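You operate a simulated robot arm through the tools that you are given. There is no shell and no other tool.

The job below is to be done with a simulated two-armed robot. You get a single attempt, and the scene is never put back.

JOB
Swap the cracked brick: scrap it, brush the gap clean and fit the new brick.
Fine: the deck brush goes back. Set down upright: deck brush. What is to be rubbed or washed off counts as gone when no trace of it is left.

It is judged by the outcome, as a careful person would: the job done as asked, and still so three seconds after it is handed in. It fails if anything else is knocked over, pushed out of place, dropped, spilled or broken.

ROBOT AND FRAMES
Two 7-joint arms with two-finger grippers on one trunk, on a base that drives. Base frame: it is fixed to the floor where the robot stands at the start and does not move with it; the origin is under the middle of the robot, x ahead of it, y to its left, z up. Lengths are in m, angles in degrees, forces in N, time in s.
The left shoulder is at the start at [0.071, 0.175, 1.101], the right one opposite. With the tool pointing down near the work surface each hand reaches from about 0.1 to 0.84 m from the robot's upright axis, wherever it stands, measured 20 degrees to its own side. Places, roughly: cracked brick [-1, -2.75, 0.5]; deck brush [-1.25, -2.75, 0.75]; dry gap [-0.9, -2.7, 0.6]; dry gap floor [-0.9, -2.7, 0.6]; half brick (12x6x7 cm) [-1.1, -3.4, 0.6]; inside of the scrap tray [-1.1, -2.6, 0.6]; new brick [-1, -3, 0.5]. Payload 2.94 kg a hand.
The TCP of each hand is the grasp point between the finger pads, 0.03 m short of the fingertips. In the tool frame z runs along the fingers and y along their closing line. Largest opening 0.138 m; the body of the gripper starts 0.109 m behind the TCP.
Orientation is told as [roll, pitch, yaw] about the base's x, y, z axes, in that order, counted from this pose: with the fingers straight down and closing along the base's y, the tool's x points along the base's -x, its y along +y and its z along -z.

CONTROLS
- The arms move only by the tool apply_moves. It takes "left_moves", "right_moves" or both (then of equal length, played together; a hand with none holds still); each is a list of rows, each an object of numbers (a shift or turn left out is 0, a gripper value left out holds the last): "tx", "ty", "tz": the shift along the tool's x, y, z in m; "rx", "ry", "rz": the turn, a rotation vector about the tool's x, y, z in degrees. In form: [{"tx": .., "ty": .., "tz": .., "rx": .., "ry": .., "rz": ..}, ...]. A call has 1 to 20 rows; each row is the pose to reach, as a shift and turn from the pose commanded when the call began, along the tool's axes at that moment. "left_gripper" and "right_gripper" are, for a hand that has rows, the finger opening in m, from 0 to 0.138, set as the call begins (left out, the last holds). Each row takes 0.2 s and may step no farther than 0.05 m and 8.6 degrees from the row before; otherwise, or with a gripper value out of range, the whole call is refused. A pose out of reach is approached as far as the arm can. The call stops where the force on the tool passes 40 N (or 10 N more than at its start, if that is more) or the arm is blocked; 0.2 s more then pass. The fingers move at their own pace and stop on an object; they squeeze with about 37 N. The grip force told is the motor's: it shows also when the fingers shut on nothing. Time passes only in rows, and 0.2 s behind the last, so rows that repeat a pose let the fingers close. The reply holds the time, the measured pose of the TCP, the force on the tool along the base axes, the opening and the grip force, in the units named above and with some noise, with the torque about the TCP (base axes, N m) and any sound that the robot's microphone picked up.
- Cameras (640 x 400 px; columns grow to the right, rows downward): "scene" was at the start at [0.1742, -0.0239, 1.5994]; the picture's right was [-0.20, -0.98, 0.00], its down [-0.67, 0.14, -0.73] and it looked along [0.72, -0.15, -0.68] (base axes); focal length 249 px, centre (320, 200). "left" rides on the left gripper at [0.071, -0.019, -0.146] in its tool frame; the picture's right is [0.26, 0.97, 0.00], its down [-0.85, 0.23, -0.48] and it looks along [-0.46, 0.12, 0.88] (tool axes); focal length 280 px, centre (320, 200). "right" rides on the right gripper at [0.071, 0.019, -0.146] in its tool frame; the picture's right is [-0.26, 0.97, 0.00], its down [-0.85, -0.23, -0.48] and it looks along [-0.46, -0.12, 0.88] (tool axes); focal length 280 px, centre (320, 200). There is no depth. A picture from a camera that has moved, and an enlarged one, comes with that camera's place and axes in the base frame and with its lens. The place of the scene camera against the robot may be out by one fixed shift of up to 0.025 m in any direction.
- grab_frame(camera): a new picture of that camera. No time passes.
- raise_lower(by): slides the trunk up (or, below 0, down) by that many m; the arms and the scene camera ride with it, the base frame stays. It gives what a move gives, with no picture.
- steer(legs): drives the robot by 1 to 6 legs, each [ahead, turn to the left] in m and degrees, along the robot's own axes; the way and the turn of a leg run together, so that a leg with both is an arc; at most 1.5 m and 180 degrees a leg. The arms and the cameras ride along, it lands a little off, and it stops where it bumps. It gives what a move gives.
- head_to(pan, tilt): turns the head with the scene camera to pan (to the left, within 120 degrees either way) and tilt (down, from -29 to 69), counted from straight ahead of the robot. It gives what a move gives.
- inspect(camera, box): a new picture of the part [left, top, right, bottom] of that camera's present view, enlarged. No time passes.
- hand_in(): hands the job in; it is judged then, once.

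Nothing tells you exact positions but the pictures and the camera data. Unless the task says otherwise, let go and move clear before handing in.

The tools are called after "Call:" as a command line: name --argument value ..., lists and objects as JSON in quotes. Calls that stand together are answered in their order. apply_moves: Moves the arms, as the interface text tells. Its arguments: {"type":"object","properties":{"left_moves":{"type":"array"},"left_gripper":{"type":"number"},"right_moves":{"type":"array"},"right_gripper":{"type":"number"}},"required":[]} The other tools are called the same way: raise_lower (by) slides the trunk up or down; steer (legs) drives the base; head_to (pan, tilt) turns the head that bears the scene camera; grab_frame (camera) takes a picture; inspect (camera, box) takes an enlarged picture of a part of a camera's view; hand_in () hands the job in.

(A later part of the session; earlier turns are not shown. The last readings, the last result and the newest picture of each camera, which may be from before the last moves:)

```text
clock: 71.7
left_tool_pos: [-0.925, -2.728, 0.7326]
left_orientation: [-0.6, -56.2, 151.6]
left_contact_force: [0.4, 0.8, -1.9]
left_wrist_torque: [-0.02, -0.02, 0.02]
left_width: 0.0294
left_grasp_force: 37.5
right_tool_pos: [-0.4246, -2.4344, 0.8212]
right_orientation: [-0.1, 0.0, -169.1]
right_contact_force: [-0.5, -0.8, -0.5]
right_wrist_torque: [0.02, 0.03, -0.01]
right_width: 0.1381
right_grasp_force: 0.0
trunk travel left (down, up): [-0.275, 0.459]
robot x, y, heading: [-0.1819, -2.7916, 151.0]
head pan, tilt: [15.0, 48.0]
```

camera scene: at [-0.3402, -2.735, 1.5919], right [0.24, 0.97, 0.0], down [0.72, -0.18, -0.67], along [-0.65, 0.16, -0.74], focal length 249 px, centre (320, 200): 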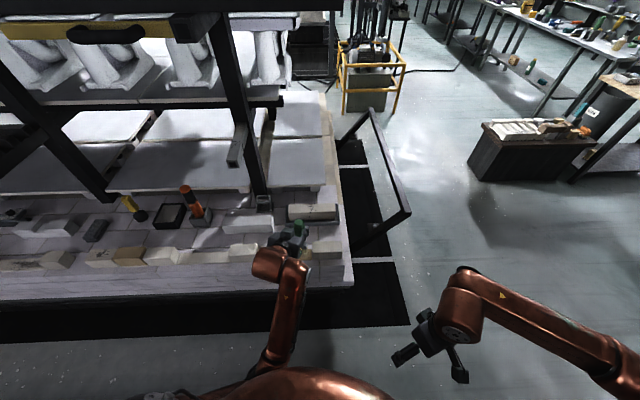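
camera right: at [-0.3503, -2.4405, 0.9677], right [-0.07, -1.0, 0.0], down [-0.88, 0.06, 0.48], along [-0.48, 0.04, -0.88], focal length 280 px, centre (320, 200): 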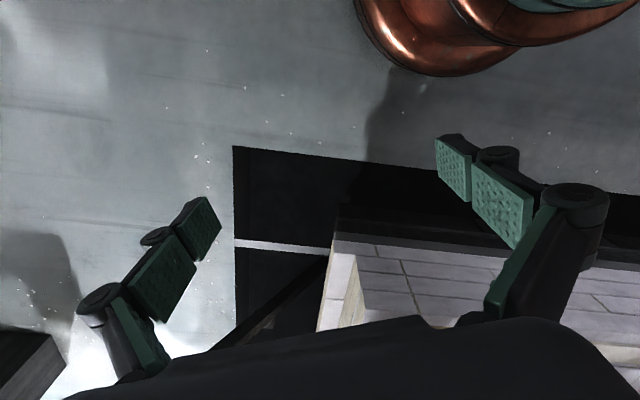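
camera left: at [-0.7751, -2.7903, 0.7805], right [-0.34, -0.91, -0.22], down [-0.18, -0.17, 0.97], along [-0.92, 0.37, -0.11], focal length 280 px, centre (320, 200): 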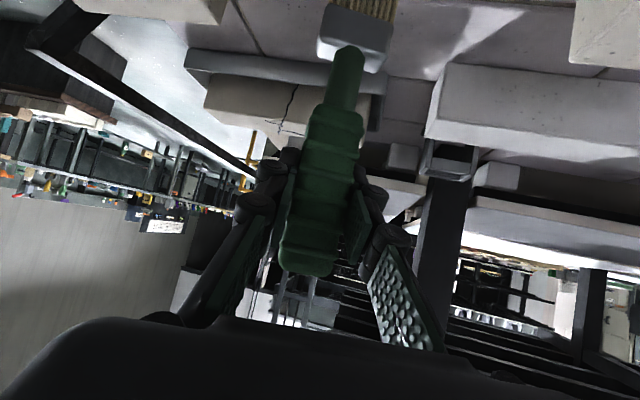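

Still no contact force; continuing down in small steps.

Call:
apply_moves --left_moves '[{"tx": 0.0017, "tz": 0.0011}, {"tx": 0.0033, "tz": 0.0022}, {"tx": 0.0041, "tz": 0.0028}]'

Call:
inspect --camera "scene" --box '[250, 210, 340, 270]'

```text
clock: 72.5
left_tool_pos: [-0.9241, -2.7287, 0.7265]
left_orientation: [-0.6, -56.0, 151.6]
left_contact_force: [-0.2, -0.1, -1.6]
left_wrist_torque: [0.0, 0.04, 0.02]
left_width: 0.0292
left_grasp_force: 36.4
right_tool_pos: [-0.4235, -2.434, 0.821]
right_orientation: [-0.1, 0.0, -169.1]
right_contact_force: [0.4, 0.5, 0.3]
right_wrist_torque: [-0.04, 0.04, -0.02]
right_width: 0.1382
right_grasp_force: 0.1
trunk travel left (down, up): [-0.275, 0.459]
robot x, y, heading: [-0.186, -2.7944, 151.1]
head pan, tilt: [15.0, 48.0]
```

```text
6.67 times, centred on (295, 240) of scene
camera zoom: at [-0.3403, -2.7353, 1.5919], right [0.24, 0.97, 0.0], down [0.72, -0.18, -0.67], along [-0.65, 0.16, -0.74], focal length 1662 px, centre (487, -67)
```

zoom: 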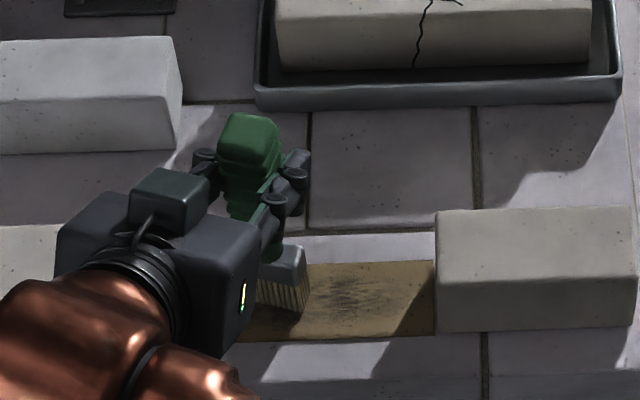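

The bristles look right at the floor; pressing a little further in 2 mm steps.

Call:
apply_moves --left_moves '[{"tx": 0.0017, "tz": 0.0011}, {"tx": 0.0033, "tz": 0.0022}]'

```text
clock: 73.1
left_tool_pos: [-0.9237, -2.7292, 0.7249]
left_orientation: [-0.6, -56.2, 151.6]
left_contact_force: [4.6, -1.0, 6.8]
left_wrist_torque: [-0.35, -0.6, 0.11]
left_width: 0.0293
left_grasp_force: 37.2
right_tool_pos: [-0.4224, -2.4342, 0.8208]
right_orientation: [-0.1, -0.2, -168.9]
right_contact_force: [-1.0, 0.1, 0.5]
right_wrist_torque: [-0.05, 0.0, -0.01]
right_width: 0.1381
right_grasp_force: 0.1
trunk travel left (down, up): [-0.275, 0.459]
robot x, y, heading: [-0.1816, -2.7911, 150.8]
head pan, tilt: [15.0, 48.0]
```

Contact: about 8.5 N of brushing pressure on the gap floor. Now I'll sweep along the gap in three lanes, keeping ~1 cm off the end bricks.

Call:
apply_moves --left_moves '[{"tx": -0.0049, "ty": -0.0287, "tz": 0.0072}, {"tx": -0.0097, "ty": -0.0574, "tz": 0.0144}, {"tx": -0.013, "ty": -0.0766, "tz": 0.0192}, {"tx": -0.0081, "ty": -0.0479, "tz": 0.012}, {"tx": -0.0032, "ty": -0.0191, "tz": 0.0048}, {"tx": 0.0016, "ty": 0.0096, "tz": -0.0024}, {"tx": 0.0065, "ty": 0.0383, "tz": -0.0096}, {"tx": 0.0113, "ty": 0.067, "tz": -0.0168}, {"tx": 0.0146, "ty": 0.0861, "tz": -0.0217}, {"tx": 0.005, "ty": 0.0913, "tz": -0.0074}, {"tx": 0.0001, "ty": 0.0626, "tz": -0.0001}, {"tx": -0.0047, "ty": 0.0339, "tz": 0.0071}, {"tx": -0.0096, "ty": 0.0052, "tz": 0.0143}, {"tx": -0.0145, "ty": -0.0235, "tz": 0.0215}, {"tx": -0.0193, "ty": -0.0522, "tz": 0.0287}, {"tx": -0.0226, "ty": -0.0714, "tz": 0.0335}, {"tx": -0.0034, "ty": -0.0818, "tz": 0.0049}, {"tx": 0.0015, "ty": -0.0531, "tz": -0.0023}, {"tx": 0.0064, "ty": -0.0243, "tz": -0.0095}, {"tx": 0.0112, "ty": 0.0044, "tz": -0.0167}]'

Call:
inspect --camera "scene" --box '[250, 210, 340, 270]'

```text
clock: 77.3
left_tool_pos: [-0.9084, -2.7443, 0.7233]
left_orientation: [-0.5, -56.1, 151.6]
left_contact_force: [1.2, 2.9, 5.7]
left_wrist_torque: [0.37, -0.02, -0.04]
left_width: 0.029
left_grasp_force: 37.8
right_tool_pos: [-0.4239, -2.4341, 0.8215]
right_orientation: [-0.1, 0.0, -169.2]
right_contact_force: [-0.2, 0.6, 0.4]
right_wrist_torque: [0.01, -0.03, -0.04]
right_width: 0.1381
right_grasp_force: 0.1
trunk travel left (down, up): [-0.275, 0.459]
robot x, y, heading: [-0.182, -2.7908, 151.1]
head pan, tilt: [15.0, 48.0]
```

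```text
6.67 times, centred on (295, 240) of scene
camera zoom: at [-0.3395, -2.7355, 1.592], right [0.24, 0.97, 0.0], down [0.72, -0.18, -0.67], along [-0.65, 0.16, -0.74], focal length 1662 px, centre (487, -67)
```

zoom: 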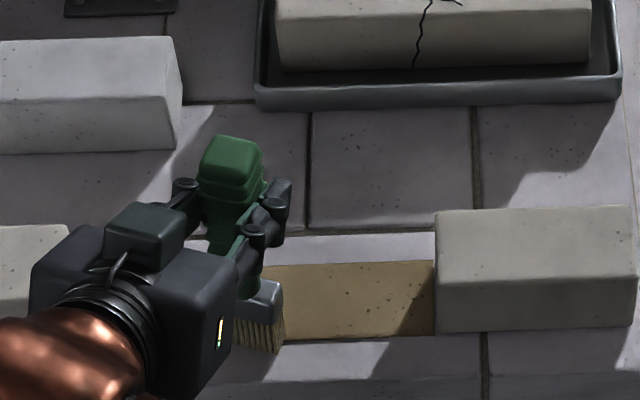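

The visible part of the gap is clean. I'll finish the front lane, do two in-between lanes and then lift the brush.

Call:
apply_moves --left_moves '[{"tx": 0.0049, "ty": 0.0287, "tz": -0.0072}, {"tx": 0.0097, "ty": 0.0574, "tz": -0.0144}, {"tx": 0.013, "ty": 0.0766, "tz": -0.0192}, {"tx": 0.0082, "ty": 0.0792, "tz": -0.0121}, {"tx": 0.0033, "ty": 0.0505, "tz": -0.0049}, {"tx": -0.0016, "ty": 0.0217, "tz": 0.0023}, {"tx": -0.0064, "ty": -0.007, "tz": 0.0095}, {"tx": -0.0113, "ty": -0.0357, "tz": 0.0167}, {"tx": -0.0161, "ty": -0.0644, "tz": 0.0239}, {"tx": -0.0194, "ty": -0.0835, "tz": 0.0288}, {"tx": -0.029, "ty": -0.0783, "tz": 0.0431}, {"tx": -0.0241, "ty": -0.0496, "tz": 0.0358}, {"tx": -0.0193, "ty": -0.0209, "tz": 0.0286}, {"tx": -0.0144, "ty": 0.0078, "tz": 0.0214}, {"tx": -0.0095, "ty": 0.0365, "tz": 0.0142}, {"tx": -0.0047, "ty": 0.0652, "tz": 0.007}, {"tx": -0.0014, "ty": 0.0844, "tz": 0.0022}, {"tx": -0.0263, "ty": 0.0844, "tz": -0.0146}, {"tx": -0.0511, "ty": 0.0844, "tz": -0.0313}]'

Call:
inspect --camera "scene" --box '[200, 180, 380, 300]'

```text
clock: 81.3
left_tool_pos: [-0.9527, -2.8179, 0.7808]
left_orientation: [-0.7, -56.0, 151.7]
left_contact_force: [-0.6, 1.5, -1.3]
left_wrist_torque: [0.0, 0.04, -0.02]
left_width: 0.0287
left_grasp_force: 37.1
right_tool_pos: [-0.4246, -2.4348, 0.8213]
right_orientation: [-0.1, 0.0, -169.0]
right_contact_force: [0.0, -0.2, 0.3]
right_wrist_torque: [0.01, 0.0, 0.0]
right_width: 0.1382
right_grasp_force: 0.1
trunk travel left (down, up): [-0.275, 0.459]
robot x, y, heading: [-0.1859, -2.7903, 151.2]
head pan, tilt: [15.0, 48.0]
```

```text
3.33 times, centred on (290, 240) of scene
camera zoom: at [-0.3405, -2.7357, 1.5919], right [0.24, 0.97, 0.0], down [0.72, -0.18, -0.67], along [-0.65, 0.16, -0.74], focal length 831 px, centre (420, 67)
```

zoom: 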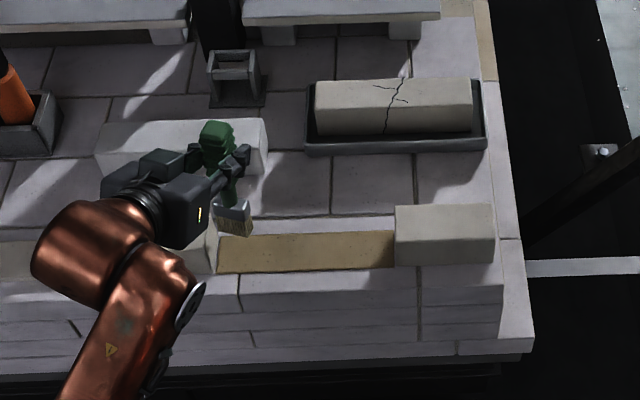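

The whole gap floor looks clean now with the arm out of the way. I'll enlarge it to be sure no trace is left.

Call:
inspect --camera "scene" --box '[255, 235, 325, 270]'

```text
9.14 times, centred on (290, 252) of scene
camera zoom: at [-0.3405, -2.7357, 1.5919], right [0.24, 0.97, 0.0], down [0.72, -0.18, -0.67], along [-0.65, 0.16, -0.74], focal length 2279 px, centre (594, -280)
```

zoom: 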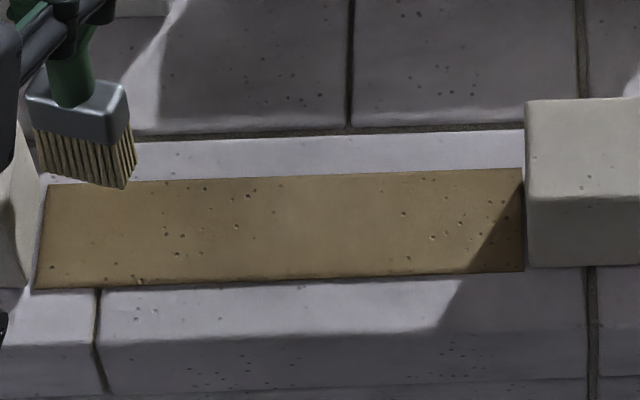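

The gap is clean (only the natural pores of the brick remain). Now I'll raise the brush, bring it back to its carry pose and return the base to where the holder is in reach.

Call:
apply_moves --left_moves '[{"tx": -0.0332, "ty": 0.0, "tz": -0.0224}, {"tx": -0.0663, "ty": -0.025, "tz": -0.0447}, {"tx": -0.0663, "ty": -0.06, "tz": -0.0447}, {"tx": -0.0663, "ty": -0.1, "tz": -0.0447}, {"tx": -0.0663, "ty": -0.14, "tz": -0.0447}, {"tx": -0.0663, "ty": -0.174, "tz": -0.0447}, {"tx": -0.0663, "ty": -0.174, "tz": -0.0447}]'

Call:
steer --legs '[[0, 17.2]]'

```text
clock: 82.9
left_tool_pos: [-0.8668, -2.6656, 0.8622]
left_orientation: [-0.6, -55.9, 151.6]
left_contact_force: [-0.1, -0.6, -1.0]
left_wrist_torque: [0.04, 0.0, 0.01]
left_width: 0.0286
left_grasp_force: 37.1
right_tool_pos: [-0.4252, -2.4351, 0.8211]
right_orientation: [-0.1, 0.0, -169.1]
right_contact_force: [-0.5, 0.3, 0.5]
right_wrist_torque: [0.03, -0.02, 0.01]
right_width: 0.1377
right_grasp_force: 0.1
trunk travel left (down, up): [-0.275, 0.459]
robot x, y, heading: [-0.1843, -2.7916, 151.2]
head pan, tilt: [15.0, 48.0]
```

```text
clock: 84.3
left_tool_pos: [-0.8745, -2.8723, 0.8619]
left_orientation: [-0.6, -56.2, 168.9]
left_contact_force: [0.8, -0.9, -1.2]
left_wrist_torque: [0.03, 0.04, -0.03]
left_width: 0.029
left_grasp_force: 36.5
right_tool_pos: [-0.5169, -2.5215, 0.8203]
right_orientation: [-0.2, -0.1, -152.0]
right_contact_force: [0.8, 1.3, -0.5]
right_wrist_torque: [0.03, -0.02, -0.02]
right_width: 0.1382
right_grasp_force: 0.1
trunk travel left (down, up): [-0.275, 0.459]
robot x, y, heading: [-0.1795, -2.793, 168.0]
head pan, tilt: [15.0, 48.0]
```

Heading restored. Driving 0.3 m forward to the holder position.

Call:
steer --legs '[[0.3, 0]]'

Call:
head_to --pan 0 --tilt 52

Call:
grab_frame --camera "left"

Call:
inspect --camera "scene" --box '[200, 150, 380, 290]'

```text
clock: 86.3
left_tool_pos: [-1.1628, -2.808, 0.8615]
left_orientation: [-0.6, -56.0, 168.7]
left_contact_force: [0.9, 0.4, -3.1]
left_wrist_torque: [0.07, 0.13, 0.01]
left_width: 0.0293
left_grasp_force: 37.1
right_tool_pos: [-0.8068, -2.4602, 0.8209]
right_orientation: [-0.2, -0.1, -152.1]
right_contact_force: [-0.5, -0.1, 0.7]
right_wrist_torque: [-0.03, -0.02, -0.02]
right_width: 0.1382
right_grasp_force: 0.0
trunk travel left (down, up): [-0.275, 0.459]
robot x, y, heading: [-0.4715, -2.73, 167.8]
head pan, tilt: [15.0, 48.0]
```

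```text
clock: 87.0
left_tool_pos: [-1.164, -2.8086, 0.8622]
left_orientation: [-0.6, -56.0, 168.6]
left_contact_force: [2.2, -0.1, -3.5]
left_wrist_torque: [0.1, 0.43, 0.02]
left_width: 0.029
left_grasp_force: 36.6
right_tool_pos: [-0.8063, -2.461, 0.8213]
right_orientation: [-0.1, 0.0, -152.0]
right_contact_force: [0.1, 0.1, 0.2]
right_wrist_torque: [0.01, 0.01, 0.0]
right_width: 0.1379
right_grasp_force: 0.0
trunk travel left (down, up): [-0.275, 0.459]
robot x, y, heading: [-0.4719, -2.731, 167.9]
head pan, tilt: [0.0, 52.0]
```

```text
taken
camera left: at [-1.0017, -2.8234, 0.8845], right [-0.06, -0.97, -0.22], down [-0.13, -0.21, 0.97], along [-0.99, 0.08, -0.11], focal length 280 px, centre (320, 200)
```

left: 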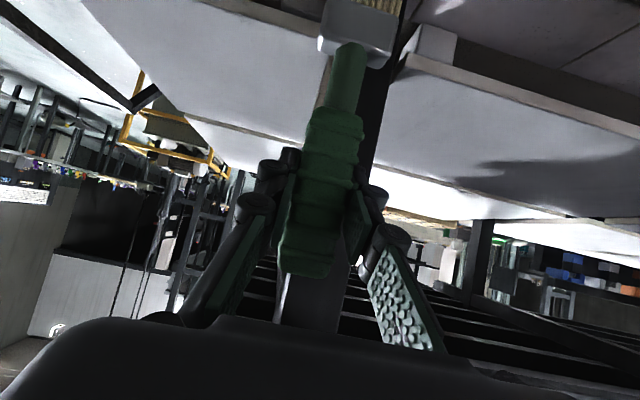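

```text
2.86 times, centred on (290, 220) of scene
camera zoom: at [-0.6356, -2.7031, 1.5866], right [0.21, 0.98, 0.0], down [0.77, -0.16, -0.62], along [-0.6, 0.13, -0.79], focal length 712 px, centre (406, 143)
```

zoom: 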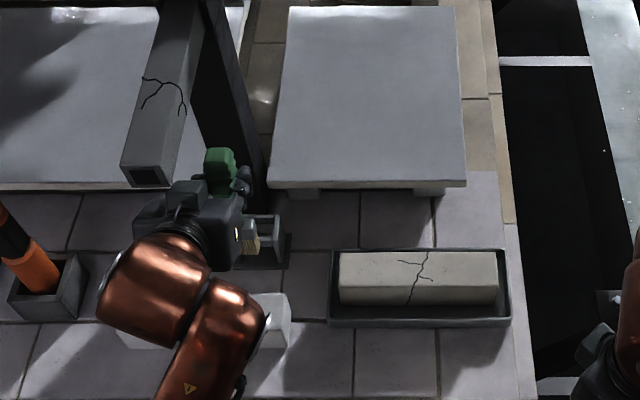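

The left hand feels a light sideways push (about 2 N back, 2 N down) — probably the gripper just grazing the jutting bar. I'll lower the hand 4 cm to relieve it.

Call:
apply_moves --left_moves '[{"tx": 0.0144, "tz": 0.0029}, {"tx": 0.0317, "tz": 0.0147}, {"tx": 0.0404, "tz": 0.0152}]'

Call:
inspect --camera "scene" --box '[220, 170, 320, 250]'

Call:
grab_frame --camera "right"

```text
clock: 87.8
left_tool_pos: [-1.1529, -2.8106, 0.821]
left_orientation: [-0.7, -56.1, 168.6]
left_contact_force: [-0.3, -0.3, -0.8]
left_wrist_torque: [0.01, -0.01, 0.0]
left_width: 0.029
left_grasp_force: 36.8
right_tool_pos: [-0.8049, -2.4592, 0.8203]
right_orientation: [0.0, 0.0, -152.1]
right_contact_force: [0.0, -0.1, -0.6]
right_wrist_torque: [0.0, -0.01, -0.01]
right_width: 0.138
right_grasp_force: 0.1
trunk travel left (down, up): [-0.275, 0.459]
robot x, y, heading: [-0.4709, -2.7318, 168.0]
head pan, tilt: [0.0, 52.0]
```

```text
5.00 times, centred on (270, 210) of scene
camera zoom: at [-0.6356, -2.703, 1.5866], right [0.21, 0.98, 0.0], down [0.77, -0.16, -0.62], along [-0.6, 0.13, -0.79], focal length 1246 px, centre (570, 150)
```

zoom: 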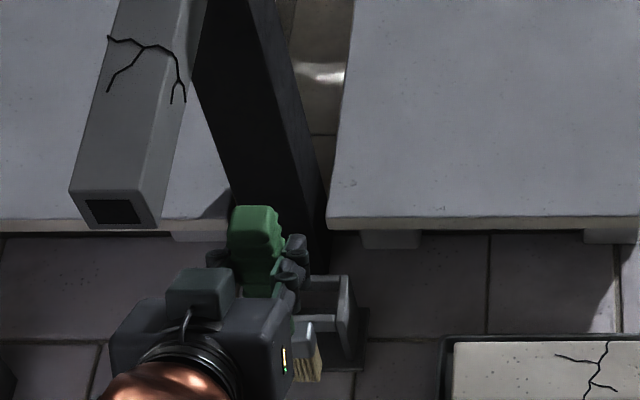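

```text
taken
camera right: at [-0.7344, -2.4435, 0.9677], right [0.22, -0.98, 0.0], down [-0.86, -0.19, 0.48], along [-0.47, -0.1, -0.88], focal length 280 px, centre (320, 200)
```

right: 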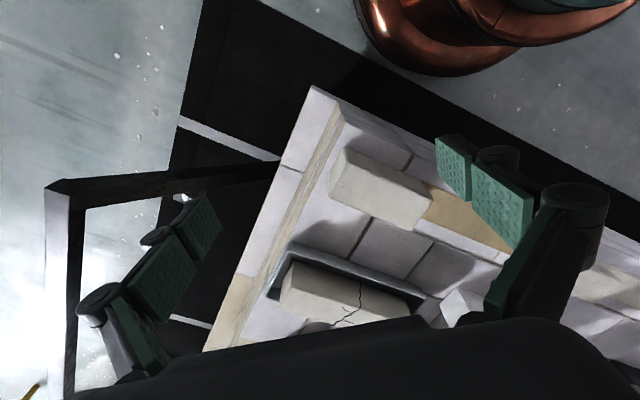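

The push is gone and the bar looks undisturbed. At this height the bristles clear the holder; I'll move forward to directly above it, at the same spot where I lifted the brush out.

Call:
apply_moves --left_moves '[{"tx": -0.0103, "ty": 0.0014, "tz": 0.0153}, {"tx": -0.0206, "ty": 0.0028, "tz": 0.0306}, {"tx": -0.0309, "ty": 0.0042, "tz": 0.0459}, {"tx": -0.0412, "ty": 0.0056, "tz": 0.0611}, {"tx": -0.0412, "ty": 0.0056, "tz": 0.0611}, {"tx": -0.0412, "ty": 0.0056, "tz": 0.0611}]'

Call:
inspect --camera "scene" --box '[220, 170, 320, 250]'

Call:
grab_frame --camera "left"

```text
clock: 89.2
left_tool_pos: [-1.226, -2.8012, 0.8209]
left_orientation: [-0.6, -56.0, 168.6]
left_contact_force: [-0.1, 0.7, -1.5]
left_wrist_torque: [0.03, -0.01, 0.01]
left_width: 0.0291
left_grasp_force: 36.7
right_tool_pos: [-0.8068, -2.4586, 0.8214]
right_orientation: [-0.2, 0.0, -152.0]
right_contact_force: [0.2, 0.0, -1.1]
right_wrist_torque: [-0.01, 0.0, 0.03]
right_width: 0.1378
right_grasp_force: 0.2
trunk travel left (down, up): [-0.275, 0.459]
robot x, y, heading: [-0.4735, -2.7325, 167.7]
head pan, tilt: [0.0, 52.0]
```

```text
5.00 times, centred on (270, 210) of scene
camera zoom: at [-0.6357, -2.7029, 1.5865], right [0.21, 0.98, 0.0], down [0.77, -0.16, -0.62], along [-0.6, 0.13, -0.79], focal length 1246 px, centre (570, 150)
```

zoom: 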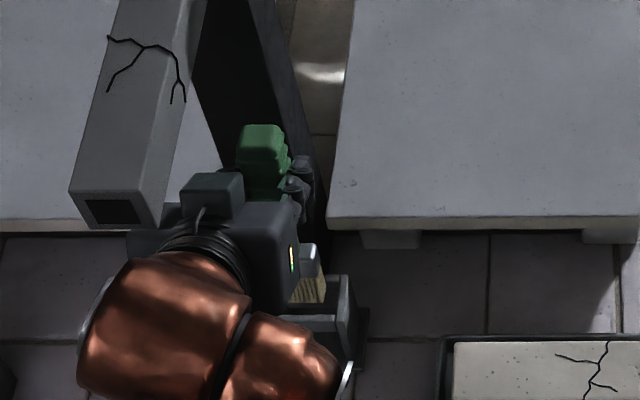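

```text
taken
camera left: at [-1.0641, -2.8154, 0.8433], right [-0.06, -0.97, -0.22], down [-0.13, -0.21, 0.97], along [-0.99, 0.08, -0.11], focal length 280 px, centre (320, 200)
```

left: 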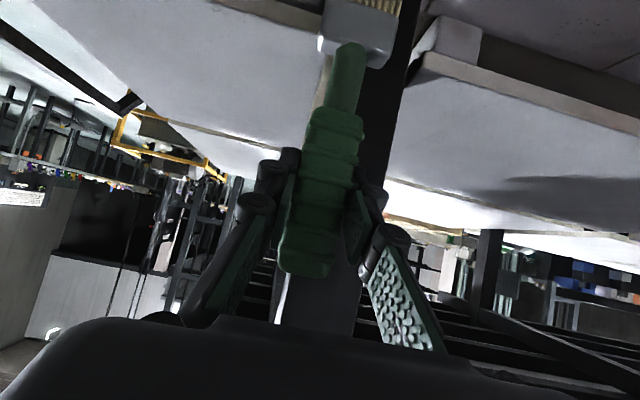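

The brush is back above the holder. I'll check whether it shifted in the grip during brushing.

Call:
inspect --camera "left" --box '[240, 0, 440, 290]'

Call:
inspect --camera "scene" --box '[260, 190, 310, 230]'

Call:
inspect --camera "right" --box '[400, 200, 640, 380]'

```text
1.38 times, centred on (340, 145) of left
camera zoom: at [-1.0641, -2.8154, 0.8433], right [-0.06, -0.97, -0.22], down [-0.13, -0.21, 0.97], along [-0.99, 0.08, -0.11], focal length 387 px, centre (292, 276)
```

zoom: 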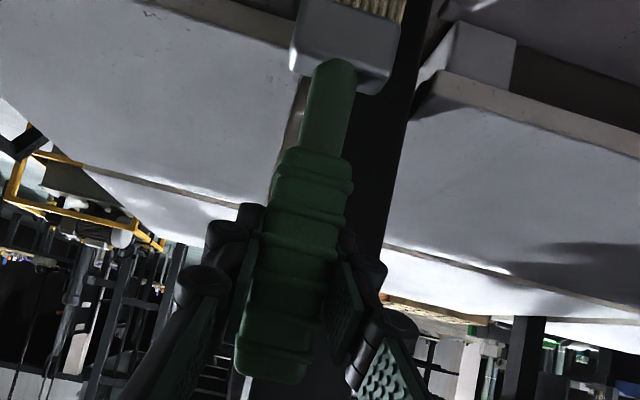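

```text
10.00 times, centred on (285, 210) of scene
camera zoom: at [-0.6357, -2.7029, 1.5865], right [0.21, 0.98, 0.0], down [0.77, -0.16, -0.62], along [-0.6, 0.13, -0.79], focal length 2492 px, centre (670, 100)
```

zoom: 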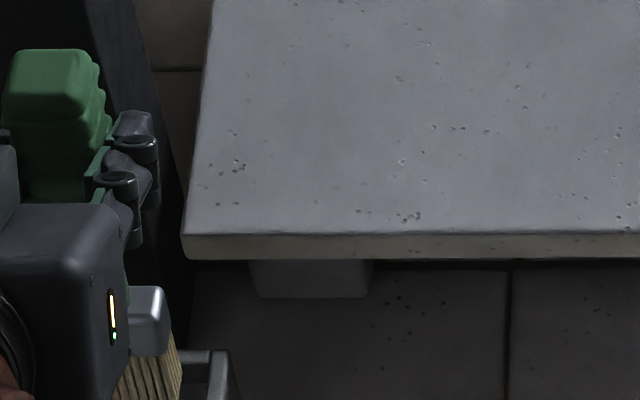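

```text
2.22 times, centred on (520, 290) of right
camera zoom: at [-0.7345, -2.4435, 0.9677], right [0.22, -0.98, 0.0], down [-0.86, -0.19, 0.48], along [-0.46, -0.1, -0.88], focal length 623 px, centre (-124, 0)
```

zoom: 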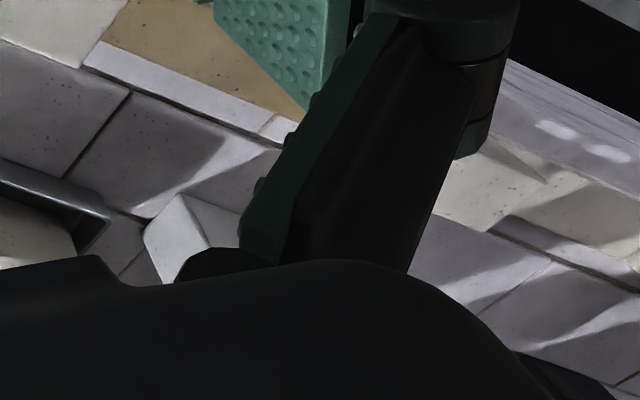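

I'll turn the right hand back to its earlier orientation, which gave a good side view of holder and bristles.

Call:
apply_moves --right_moves '[{"rz": 8}, {"rz": 16}, {"rz": 24}, {"rz": 32}, {"rz": 40}, {"rz": 40}]'

Call:
inspect --camera "right" --box '[440, 180, 640, 380]'

```text
clock: 90.7
left_tool_pos: [-1.225, -2.8009, 0.8206]
left_orientation: [-0.6, -56.0, 168.5]
left_contact_force: [0.7, -0.3, -1.7]
left_wrist_torque: [0.02, -0.01, 0.0]
left_width: 0.029
left_grasp_force: 36.9
right_tool_pos: [-0.8068, -2.459, 0.8217]
right_orientation: [0.0, -0.1, 167.8]
right_contact_force: [-0.2, 0.3, -0.1]
right_wrist_torque: [0.02, 0.02, -0.01]
right_width: 0.1382
right_grasp_force: 0.0
trunk travel left (down, up): [-0.275, 0.459]
robot x, y, heading: [-0.4714, -2.7326, 167.9]
head pan, tilt: [0.0, 52.0]
```

```text
2.00 times, centred on (540, 280) of right
camera zoom: at [-0.7409, -2.4937, 0.9676], right [-0.46, -0.89, 0.0], down [-0.78, 0.4, 0.48], along [-0.42, 0.22, -0.88], focal length 561 px, centre (-120, 40)
```

zoom: 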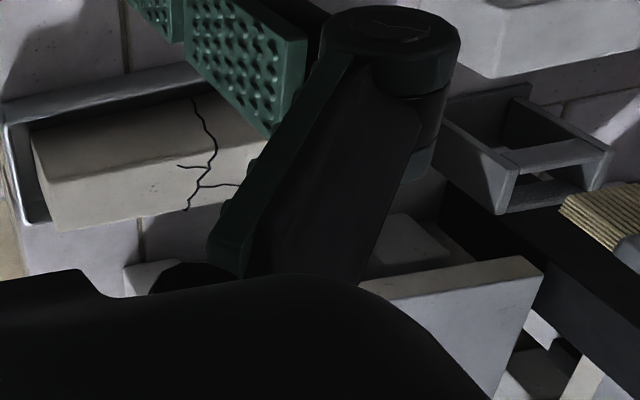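

The brush tilted very slightly in the grip (bristles ~4 mm toward my left). I'll compensate by 4 mm and start lowering into the holder, watching the force.

Call:
apply_moves --left_moves '[{"tx": -0.0011, "ty": -0.004, "tz": 0.0017}, {"tx": 0.0072, "ty": -0.004, "tz": 0.0073}, {"tx": 0.0155, "ty": -0.004, "tz": 0.0129}, {"tx": 0.0238, "ty": -0.004, "tz": 0.0185}]'

Call:
inspect --camera "right" --box '[440, 180, 640, 380]'

Call:
inspect --camera "scene" --box '[240, 180, 320, 240]'

```text
clock: 91.7
left_tool_pos: [-1.2285, -2.7962, 0.796]
left_orientation: [-0.5, -56.6, 168.5]
left_contact_force: [2.6, -1.4, 15.4]
left_wrist_torque: [-0.43, -0.68, -0.04]
left_width: 0.0291
left_grasp_force: 37.0
right_tool_pos: [-0.8052, -2.4586, 0.8222]
right_orientation: [-0.1, -0.1, 167.9]
right_contact_force: [-0.4, 1.0, -0.5]
right_wrist_torque: [0.0, 0.01, -0.01]
right_width: 0.1378
right_grasp_force: 0.0
trunk travel left (down, up): [-0.275, 0.459]
robot x, y, heading: [-0.4718, -2.7292, 168.0]
head pan, tilt: [0.0, 52.0]
```

```text
2.00 times, centred on (540, 280) of right
camera zoom: at [-0.7395, -2.4935, 0.9684], right [-0.46, -0.89, 0.0], down [-0.78, 0.4, 0.48], along [-0.43, 0.22, -0.88], focal length 561 px, centre (-120, 40)
```

zoom: 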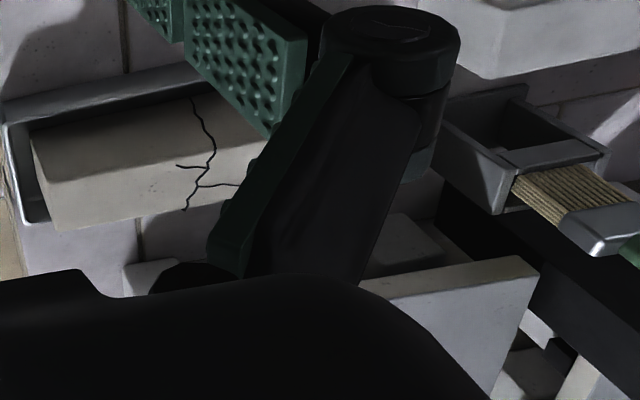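

```text
6.67 times, centred on (280, 210) of scene
camera zoom: at [-0.6333, -2.7028, 1.5872], right [0.21, 0.98, 0.0], down [0.77, -0.16, -0.62], along [-0.6, 0.13, -0.79], focal length 1662 px, centre (587, 133)
```

zoom: 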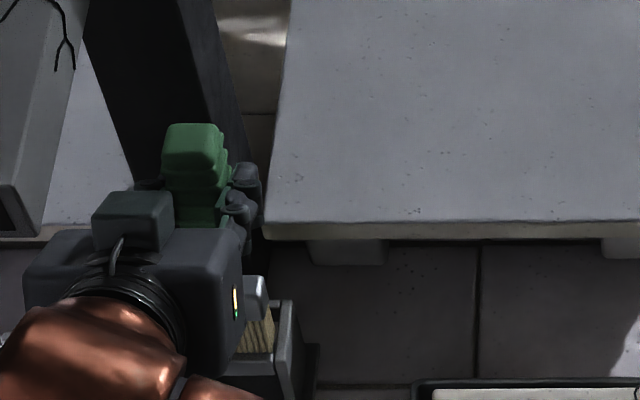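

The bristles caught on the holder's front crossbar (15 N, contact at the front-left of the brush). I'll lift off right away and look closely at how the brush sits in the grip.

Call:
apply_moves --left_moves '[{"tx": -0.0124, "tz": -0.0084}, {"tx": -0.0249, "tz": -0.0168}, {"tx": -0.0249, "tz": -0.0168}]'

Call:
grab_frame --camera "left"

Call:
inspect --camera "right" --box '[540, 200, 640, 280]'

Call:
inspect --camera "scene" --box '[250, 190, 310, 235]'

```text
clock: 92.5
left_tool_pos: [-1.2284, -2.7952, 0.8207]
left_orientation: [-0.5, -55.9, 168.6]
left_contact_force: [0.3, 1.2, -1.6]
left_wrist_torque: [-0.01, 0.01, 0.0]
left_width: 0.0289
left_grasp_force: 37.3
right_tool_pos: [-0.8058, -2.4602, 0.8216]
right_orientation: [0.0, -0.1, 167.9]
right_contact_force: [0.3, 0.5, -0.6]
right_wrist_torque: [-0.02, 0.0, -0.02]
right_width: 0.1378
right_grasp_force: 0.0
trunk travel left (down, up): [-0.275, 0.459]
robot x, y, heading: [-0.4725, -2.731, 168.0]
head pan, tilt: [0.0, 52.0]
```

```text
taken
camera left: at [-1.0666, -2.8104, 0.8429], right [-0.06, -0.97, -0.22], down [-0.13, -0.21, 0.97], along [-0.99, 0.08, -0.11], focal length 280 px, centre (320, 200)
```

left: 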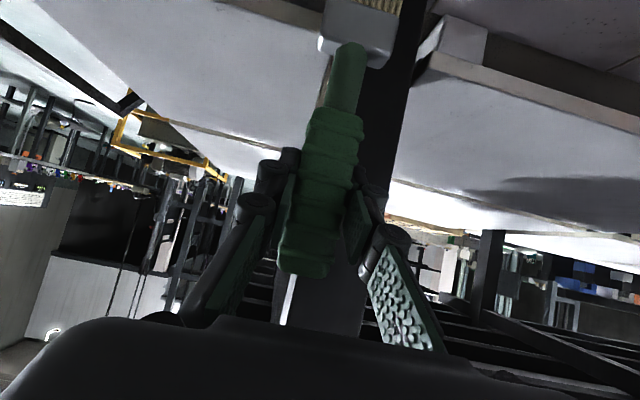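

```text
5.00 times, centred on (590, 240) of right
camera zoom: at [-0.7407, -2.4936, 0.9675], right [-0.46, -0.89, 0.0], down [-0.78, 0.4, 0.48], along [-0.42, 0.22, -0.88], focal length 1402 px, centre (-1030, 0)
```

zoom: 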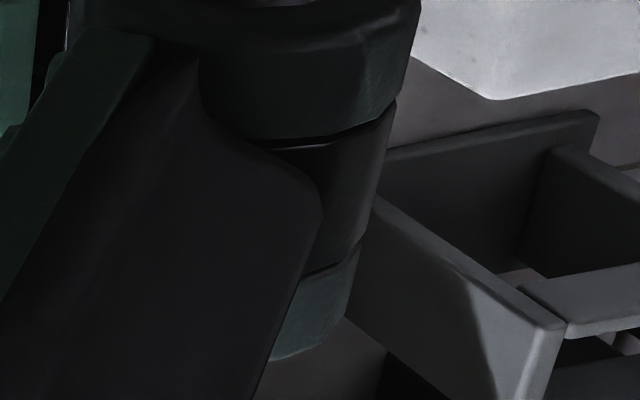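

```text
8.89 times, centred on (280, 212) of scene
camera zoom: at [-0.6355, -2.703, 1.5865], right [0.21, 0.98, 0.0], down [0.77, -0.16, -0.62], along [-0.6, 0.13, -0.79], focal length 2215 px, centre (676, 89)
```

zoom: 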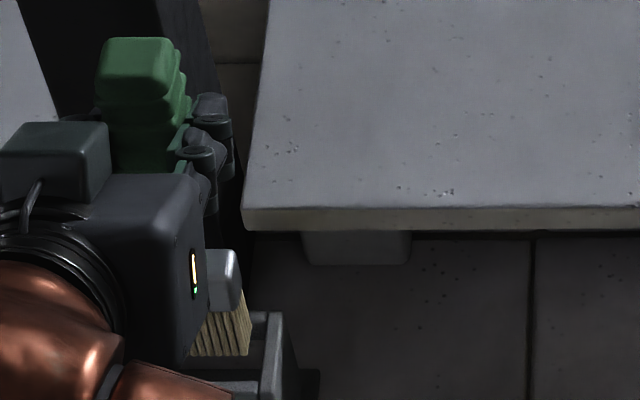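

Let me get a wider enlarged view from the right hand to see bristles and holder together.

Call:
inspect --camera "right" --box '[560, 200, 640, 330]'

Call:
inspect --camera "right" --box '[440, 180, 640, 380]'

```text
3.08 times, centred on (600, 265) of right
camera zoom: at [-0.7407, -2.4936, 0.9675], right [-0.46, -0.89, 0.0], down [-0.78, 0.4, 0.48], along [-0.42, 0.22, -0.88], focal length 863 px, centre (-542, 0)
```

zoom: 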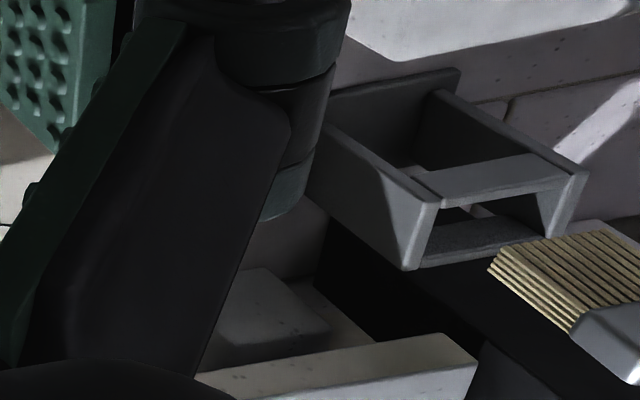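

```text
2.00 times, centred on (540, 280) of right
camera zoom: at [-0.7407, -2.4936, 0.9675], right [-0.46, -0.89, 0.0], down [-0.78, 0.4, 0.48], along [-0.42, 0.22, -0.88], focal length 561 px, centre (-120, 40)
```

zoom: 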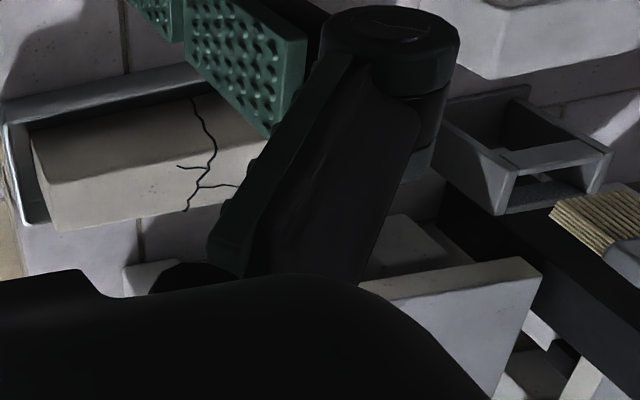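

The side view shows the holder's opening sits between a front crossbar and back plate, and the brush has pitched ~5° in the grip (bristles toward me) plus ~2° sideways. I'll rotate the hand to make the brush vertical again and recentre above the holder.

Call:
apply_moves --left_moves '[{"tx": 0.0007, "ty": 0.0025, "tz": -0.001, "rx": 0.5, "ry": -2.5, "rz": -0.75}, {"tx": 0.0014, "ty": 0.005, "tz": -0.0021, "rx": 1.0, "ry": -5, "rz": -1.5}, {"tx": 0.0014, "ty": 0.005, "tz": -0.0021, "rx": 1.0, "ry": -5, "rz": -1.5}, {"tx": 0.0014, "ty": 0.005, "tz": -0.0021, "rx": 1.0, "ry": -5, "rz": -1.5}]'

Call:
inspect --camera "right" --box '[560, 200, 640, 330]'

Call:
inspect --camera "scene" --box '[250, 190, 310, 235]'

```text
clock: 93.5
left_tool_pos: [-1.2279, -2.8006, 0.8211]
left_orientation: [-4.6, -61.1, 171.8]
left_contact_force: [0.1, -0.1, -1.1]
left_wrist_torque: [-0.04, 0.01, -0.01]
left_width: 0.0291
left_grasp_force: 36.8
right_tool_pos: [-0.8069, -2.4595, 0.822]
right_orientation: [0.0, -0.2, 167.8]
right_contact_force: [0.4, -0.4, -0.3]
right_wrist_torque: [-0.02, 0.02, -0.04]
right_width: 0.1379
right_grasp_force: 0.1
trunk travel left (down, up): [-0.275, 0.459]
robot x, y, heading: [-0.4724, -2.7312, 167.5]
head pan, tilt: [0.0, 52.0]
```

```text
3.08 times, centred on (600, 265) of right
camera zoom: at [-0.7408, -2.4936, 0.9675], right [-0.46, -0.89, 0.0], down [-0.78, 0.4, 0.48], along [-0.42, 0.22, -0.88], focal length 863 px, centre (-542, 0)
```

zoom: 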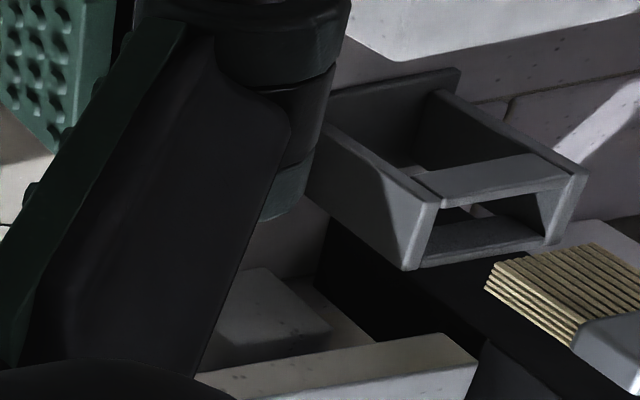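

```text
8.89 times, centred on (280, 212) of scene
camera zoom: at [-0.6357, -2.703, 1.5865], right [0.21, 0.98, 0.0], down [0.77, -0.16, -0.62], along [-0.6, 0.13, -0.79], focal length 2215 px, centre (676, 89)
```

zoom: 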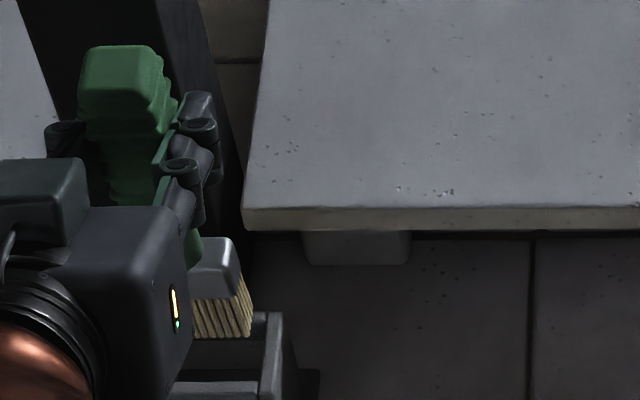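

The brush now looks vertical and its bristle corner sits where it was right after I lifted it out. I'll descend again carefully.

Call:
apply_moves --left_moves '[{"tx": 0.0088, "ty": 0.0004, "tz": 0.0048}, {"tx": 0.0175, "ty": 0.0008, "tz": 0.0096}, {"tx": 0.0228, "ty": 0.001, "tz": 0.0125}]'

Call:
inspect --camera "right" --box '[560, 200, 640, 330]'

```text
clock: 94.2
left_tool_pos: [-1.227, -2.8, 0.7942]
left_orientation: [-4.4, -61.0, 171.8]
left_contact_force: [-0.7, -0.1, -1.5]
left_wrist_torque: [-0.01, -0.02, 0.0]
left_width: 0.029
left_grasp_force: 37.5
right_tool_pos: [-0.8056, -2.4589, 0.8212]
right_orientation: [0.0, -0.1, 167.9]
right_contact_force: [0.5, 0.7, -0.5]
right_wrist_torque: [0.0, 0.0, -0.01]
right_width: 0.138
right_grasp_force: 0.0
trunk travel left (down, up): [-0.275, 0.459]
robot x, y, heading: [-0.4717, -2.7284, 168.1]
head pan, tilt: [0.0, 52.0]
```

```text
3.08 times, centred on (600, 265) of right
camera zoom: at [-0.7408, -2.4936, 0.9675], right [-0.46, -0.89, 0.0], down [-0.78, 0.4, 0.48], along [-0.42, 0.22, -0.88], focal length 863 px, centre (-542, 0)
```

zoom: 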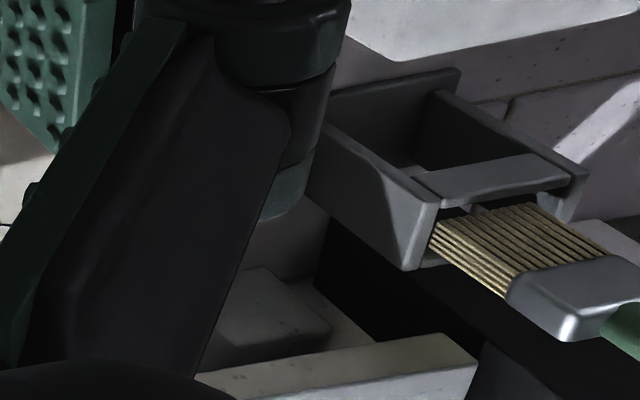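

The bristles are at the mouth of the opening, slightly close to the right wall. I'll shift 2.5 mm left and continue down.

Call:
apply_moves --left_moves '[{"ty": 0.0025}, {"tx": 0.0044, "ty": 0.0027, "tz": 0.0024}, {"tx": 0.0088, "ty": 0.0029, "tz": 0.0048}]'

Call:
inspect --camera "right" --box '[560, 200, 640, 330]'

```text
clock: 95.0
left_tool_pos: [-1.2272, -2.8039, 0.7826]
left_orientation: [-4.5, -61.1, 171.9]
left_contact_force: [0.8, -0.5, -2.1]
left_wrist_torque: [0.03, 0.02, -0.03]
left_width: 0.0292
left_grasp_force: 37.0
right_tool_pos: [-0.8059, -2.46, 0.8216]
right_orientation: [0.0, -0.1, 167.9]
right_contact_force: [0.1, -0.1, 0.5]
right_wrist_torque: [0.04, 0.02, 0.01]
right_width: 0.138
right_grasp_force: 0.0
trunk travel left (down, up): [-0.275, 0.459]
robot x, y, heading: [-0.4722, -2.727, 168.1]
head pan, tilt: [0.0, 52.0]
```

```text
3.08 times, centred on (600, 265) of right
camera zoom: at [-0.7408, -2.4936, 0.9675], right [-0.46, -0.89, 0.0], down [-0.78, 0.4, 0.48], along [-0.42, 0.22, -0.88], focal length 863 px, centre (-542, 0)
```

zoom: 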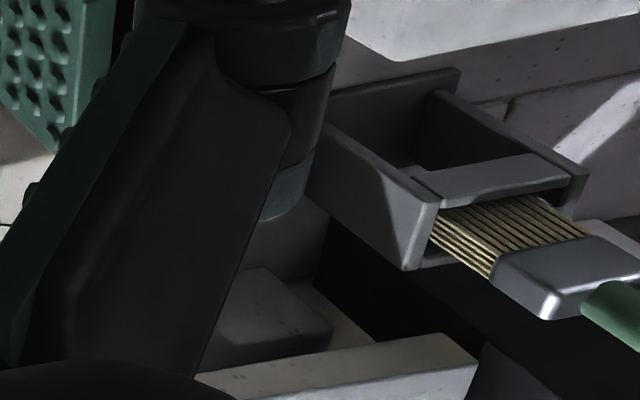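

Entering cleanly with no contact. Continuing down 2 cm.

Call:
apply_moves --left_moves '[{"tx": 0.0044, "ty": 0.0002, "tz": 0.0024}, {"tx": 0.0088, "ty": 0.0004, "tz": 0.0048}, {"tx": 0.0131, "ty": 0.0006, "tz": 0.0072}, {"tx": 0.0175, "ty": 0.0008, "tz": 0.0096}]'

Call:
inspect --camera "right" --box '[560, 200, 640, 330]'

```text
clock: 96.0
left_tool_pos: [-1.2256, -2.8043, 0.7639]
left_orientation: [-4.4, -61.0, 171.8]
left_contact_force: [0.1, 0.5, -2.0]
left_wrist_torque: [-0.04, -0.04, -0.01]
left_width: 0.029
left_grasp_force: 37.4
right_tool_pos: [-0.8063, -2.4588, 0.821]
right_orientation: [0.0, -0.1, 167.8]
right_contact_force: [1.0, 0.2, -1.0]
right_wrist_torque: [0.01, -0.02, 0.0]
right_width: 0.138
right_grasp_force: 0.1
trunk travel left (down, up): [-0.275, 0.459]
robot x, y, heading: [-0.4724, -2.7313, 168.1]
head pan, tilt: [0.0, 52.0]
```

```text
3.08 times, centred on (600, 265) of right
camera zoom: at [-0.7408, -2.4936, 0.9675], right [-0.46, -0.89, 0.0], down [-0.78, 0.4, 0.48], along [-0.42, 0.22, -0.88], focal length 863 px, centre (-542, 0)
```

zoom: 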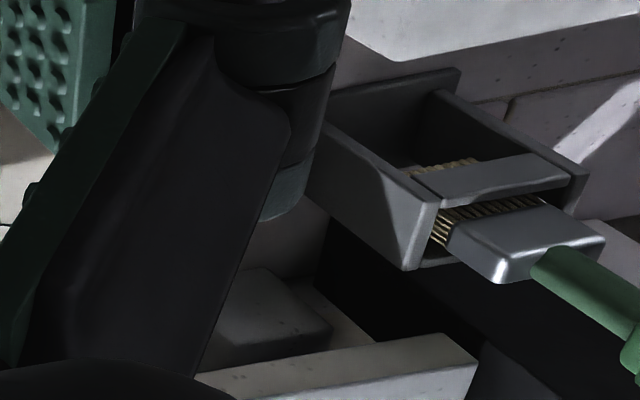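

The bristles are inside; the head is about to enter. Continuing 1.5 cm.

Call:
apply_moves --left_moves '[{"tx": 0.0044, "ty": 0.0009, "tz": 0.0024}, {"tx": 0.0088, "ty": 0.0014, "tz": 0.0048}, {"tx": 0.0131, "ty": 0.0016, "tz": 0.0072}]'

Call:
inspect --camera "right" --box '[560, 200, 640, 330]'

```text
clock: 96.8
left_tool_pos: [-1.2261, -2.8061, 0.7497]
left_orientation: [-4.3, -61.1, 171.9]
left_contact_force: [-0.4, 0.6, -1.2]
left_wrist_torque: [0.0, 0.02, -0.02]
left_width: 0.0291
left_grasp_force: 37.0
right_tool_pos: [-0.8052, -2.4592, 0.8222]
right_orientation: [0.0, -0.1, 167.8]
right_contact_force: [0.1, 0.2, -0.2]
right_wrist_torque: [-0.02, -0.01, 0.02]
right_width: 0.1379
right_grasp_force: 0.1
trunk travel left (down, up): [-0.275, 0.459]
robot x, y, heading: [-0.4726, -2.7323, 167.8]
head pan, tilt: [0.0, 52.0]
```

```text
3.08 times, centred on (600, 265) of right
camera zoom: at [-0.7408, -2.4936, 0.9675], right [-0.46, -0.89, 0.0], down [-0.78, 0.4, 0.48], along [-0.42, 0.22, -0.88], focal length 863 px, centre (-542, 0)
```

zoom: 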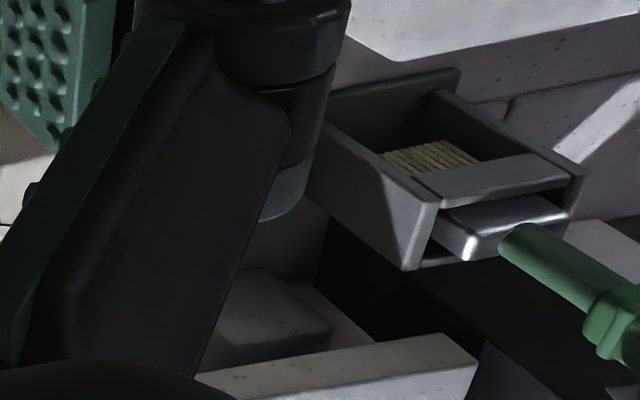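

The head is going in between the walls without force. Continuing the last 2 cm in small steps.

Call:
apply_moves --left_moves '[{"tx": 0.0044, "ty": 0.0, "tz": 0.0024}, {"tx": 0.0088, "ty": 0.0, "tz": 0.0048}, {"tx": 0.0114, "ty": 0.0, "tz": 0.0063}]'

Call:
inspect --camera "right" --box '[560, 200, 640, 330]'

```text
clock: 97.7
left_tool_pos: [-1.2269, -2.8048, 0.735]
left_orientation: [-4.4, -60.9, 171.9]
left_contact_force: [0.0, -0.5, -2.0]
left_wrist_torque: [-0.01, 0.0, 0.01]
left_width: 0.029
left_grasp_force: 36.9
right_tool_pos: [-0.8066, -2.4581, 0.8213]
right_orientation: [0.0, -0.1, 167.9]
right_contact_force: [0.1, 0.8, 0.9]
right_wrist_torque: [-0.02, 0.01, -0.01]
right_width: 0.138
right_grasp_force: 0.1
trunk travel left (down, up): [-0.275, 0.459]
robot x, y, heading: [-0.4711, -2.7298, 168.0]
head pan, tilt: [0.0, 52.0]
```

```text
3.08 times, centred on (600, 265) of right
camera zoom: at [-0.7408, -2.4936, 0.9675], right [-0.46, -0.89, 0.0], down [-0.78, 0.4, 0.48], along [-0.42, 0.22, -0.88], focal length 863 px, centre (-542, 0)
```

zoom: 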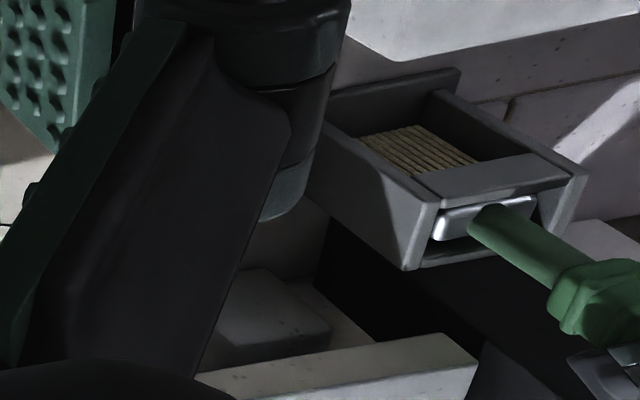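

Nearly seated. A few more millimetres until it rests.

Call:
apply_moves --left_moves '[{"tx": 0.0026, "tz": 0.0014}, {"tx": 0.0044, "tz": 0.0024}]'

```text
clock: 98.2
left_tool_pos: [-1.2272, -2.8042, 0.7312]
left_orientation: [-4.4, -61.0, 171.9]
left_contact_force: [1.0, -0.3, -1.4]
left_wrist_torque: [0.02, 0.0, -0.03]
left_width: 0.0288
left_grasp_force: 36.8
right_tool_pos: [-0.8071, -2.4583, 0.8217]
right_orientation: [0.0, -0.1, 167.9]
right_contact_force: [-0.8, -0.1, 0.4]
right_wrist_torque: [-0.02, 0.01, -0.03]
right_width: 0.138
right_grasp_force: 0.1
trunk travel left (down, up): [-0.275, 0.459]
robot x, y, heading: [-0.475, -2.7304, 167.6]
head pan, tilt: [0.0, 52.0]
```

Call:
apply_moves --left_moves '[{"tx": 0.0018, "tz": 0.001}, {"tx": 0.0035, "tz": 0.0019}]'

```text
clock: 98.8
left_tool_pos: [-1.2265, -2.8042, 0.7284]
left_orientation: [-4.4, -61.0, 171.8]
left_contact_force: [2.2, -0.6, 4.9]
left_wrist_torque: [-0.18, -0.3, 0.07]
left_width: 0.0288
left_grasp_force: 37.5
right_tool_pos: [-0.8056, -2.4592, 0.8219]
right_orientation: [-0.1, -0.1, 167.9]
right_contact_force: [0.2, -0.1, 0.0]
right_wrist_torque: [0.04, -0.03, 0.0]
right_width: 0.1381
right_grasp_force: 0.1
trunk travel left (down, up): [-0.275, 0.459]
robot x, y, heading: [-0.468, -2.7332, 167.9]
head pan, tilt: [0.0, 52.0]
```

Seated: the holder carries the brush. I'll open the fingers and check it stands on its own.

Call:
apply_moves --left_moves '[{"tx": -0.0009, "tz": -0.0005}, {"tx": -0.0009, "tz": -0.0005}, {"tx": -0.0009, "tz": -0.0005}, {"tx": -0.0009, "tz": -0.0005}]' --left_gripper 0.08

Call:
grab_frame --camera "left"

Call:
inspect --camera "right" --box '[560, 200, 640, 330]'

```text
clock: 99.8
left_tool_pos: [-1.2257, -2.8043, 0.7284]
left_orientation: [-4.5, -61.0, 171.9]
left_contact_force: [0.4, -0.3, 0.4]
left_wrist_torque: [-0.02, -0.03, -0.01]
left_width: 0.08
left_grasp_force: 0.1
right_tool_pos: [-0.8059, -2.4595, 0.8214]
right_orientation: [0.1, -0.1, 167.8]
right_contact_force: [-0.4, 0.5, 0.7]
right_wrist_torque: [-0.02, -0.02, 0.0]
right_width: 0.1382
right_grasp_force: 0.1
trunk travel left (down, up): [-0.275, 0.459]
robot x, y, heading: [-0.4708, -2.7296, 168.1]
head pan, tilt: [0.0, 52.0]
```

```text
taken
camera left: at [-1.0638, -2.8195, 0.7367], right [-0.07, -0.96, -0.27], down [-0.05, -0.26, 0.96], along [-1.0, 0.08, -0.03], focal length 280 px, centre (320, 200)
```

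left: 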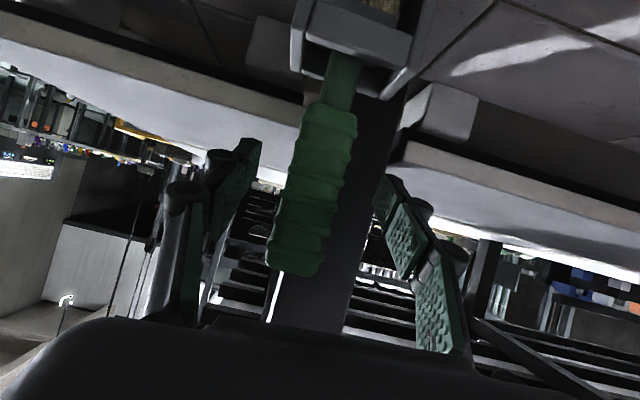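

```text
3.08 times, centred on (600, 265) of right
camera zoom: at [-0.7407, -2.4936, 0.9675], right [-0.46, -0.89, 0.0], down [-0.78, 0.4, 0.48], along [-0.42, 0.22, -0.88], focal length 863 px, centre (-542, 0)
```

zoom: 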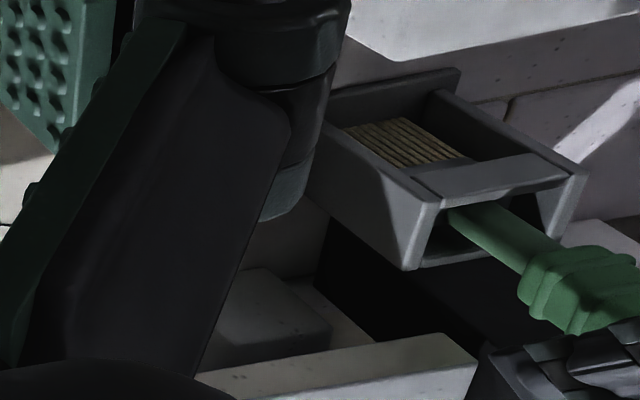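

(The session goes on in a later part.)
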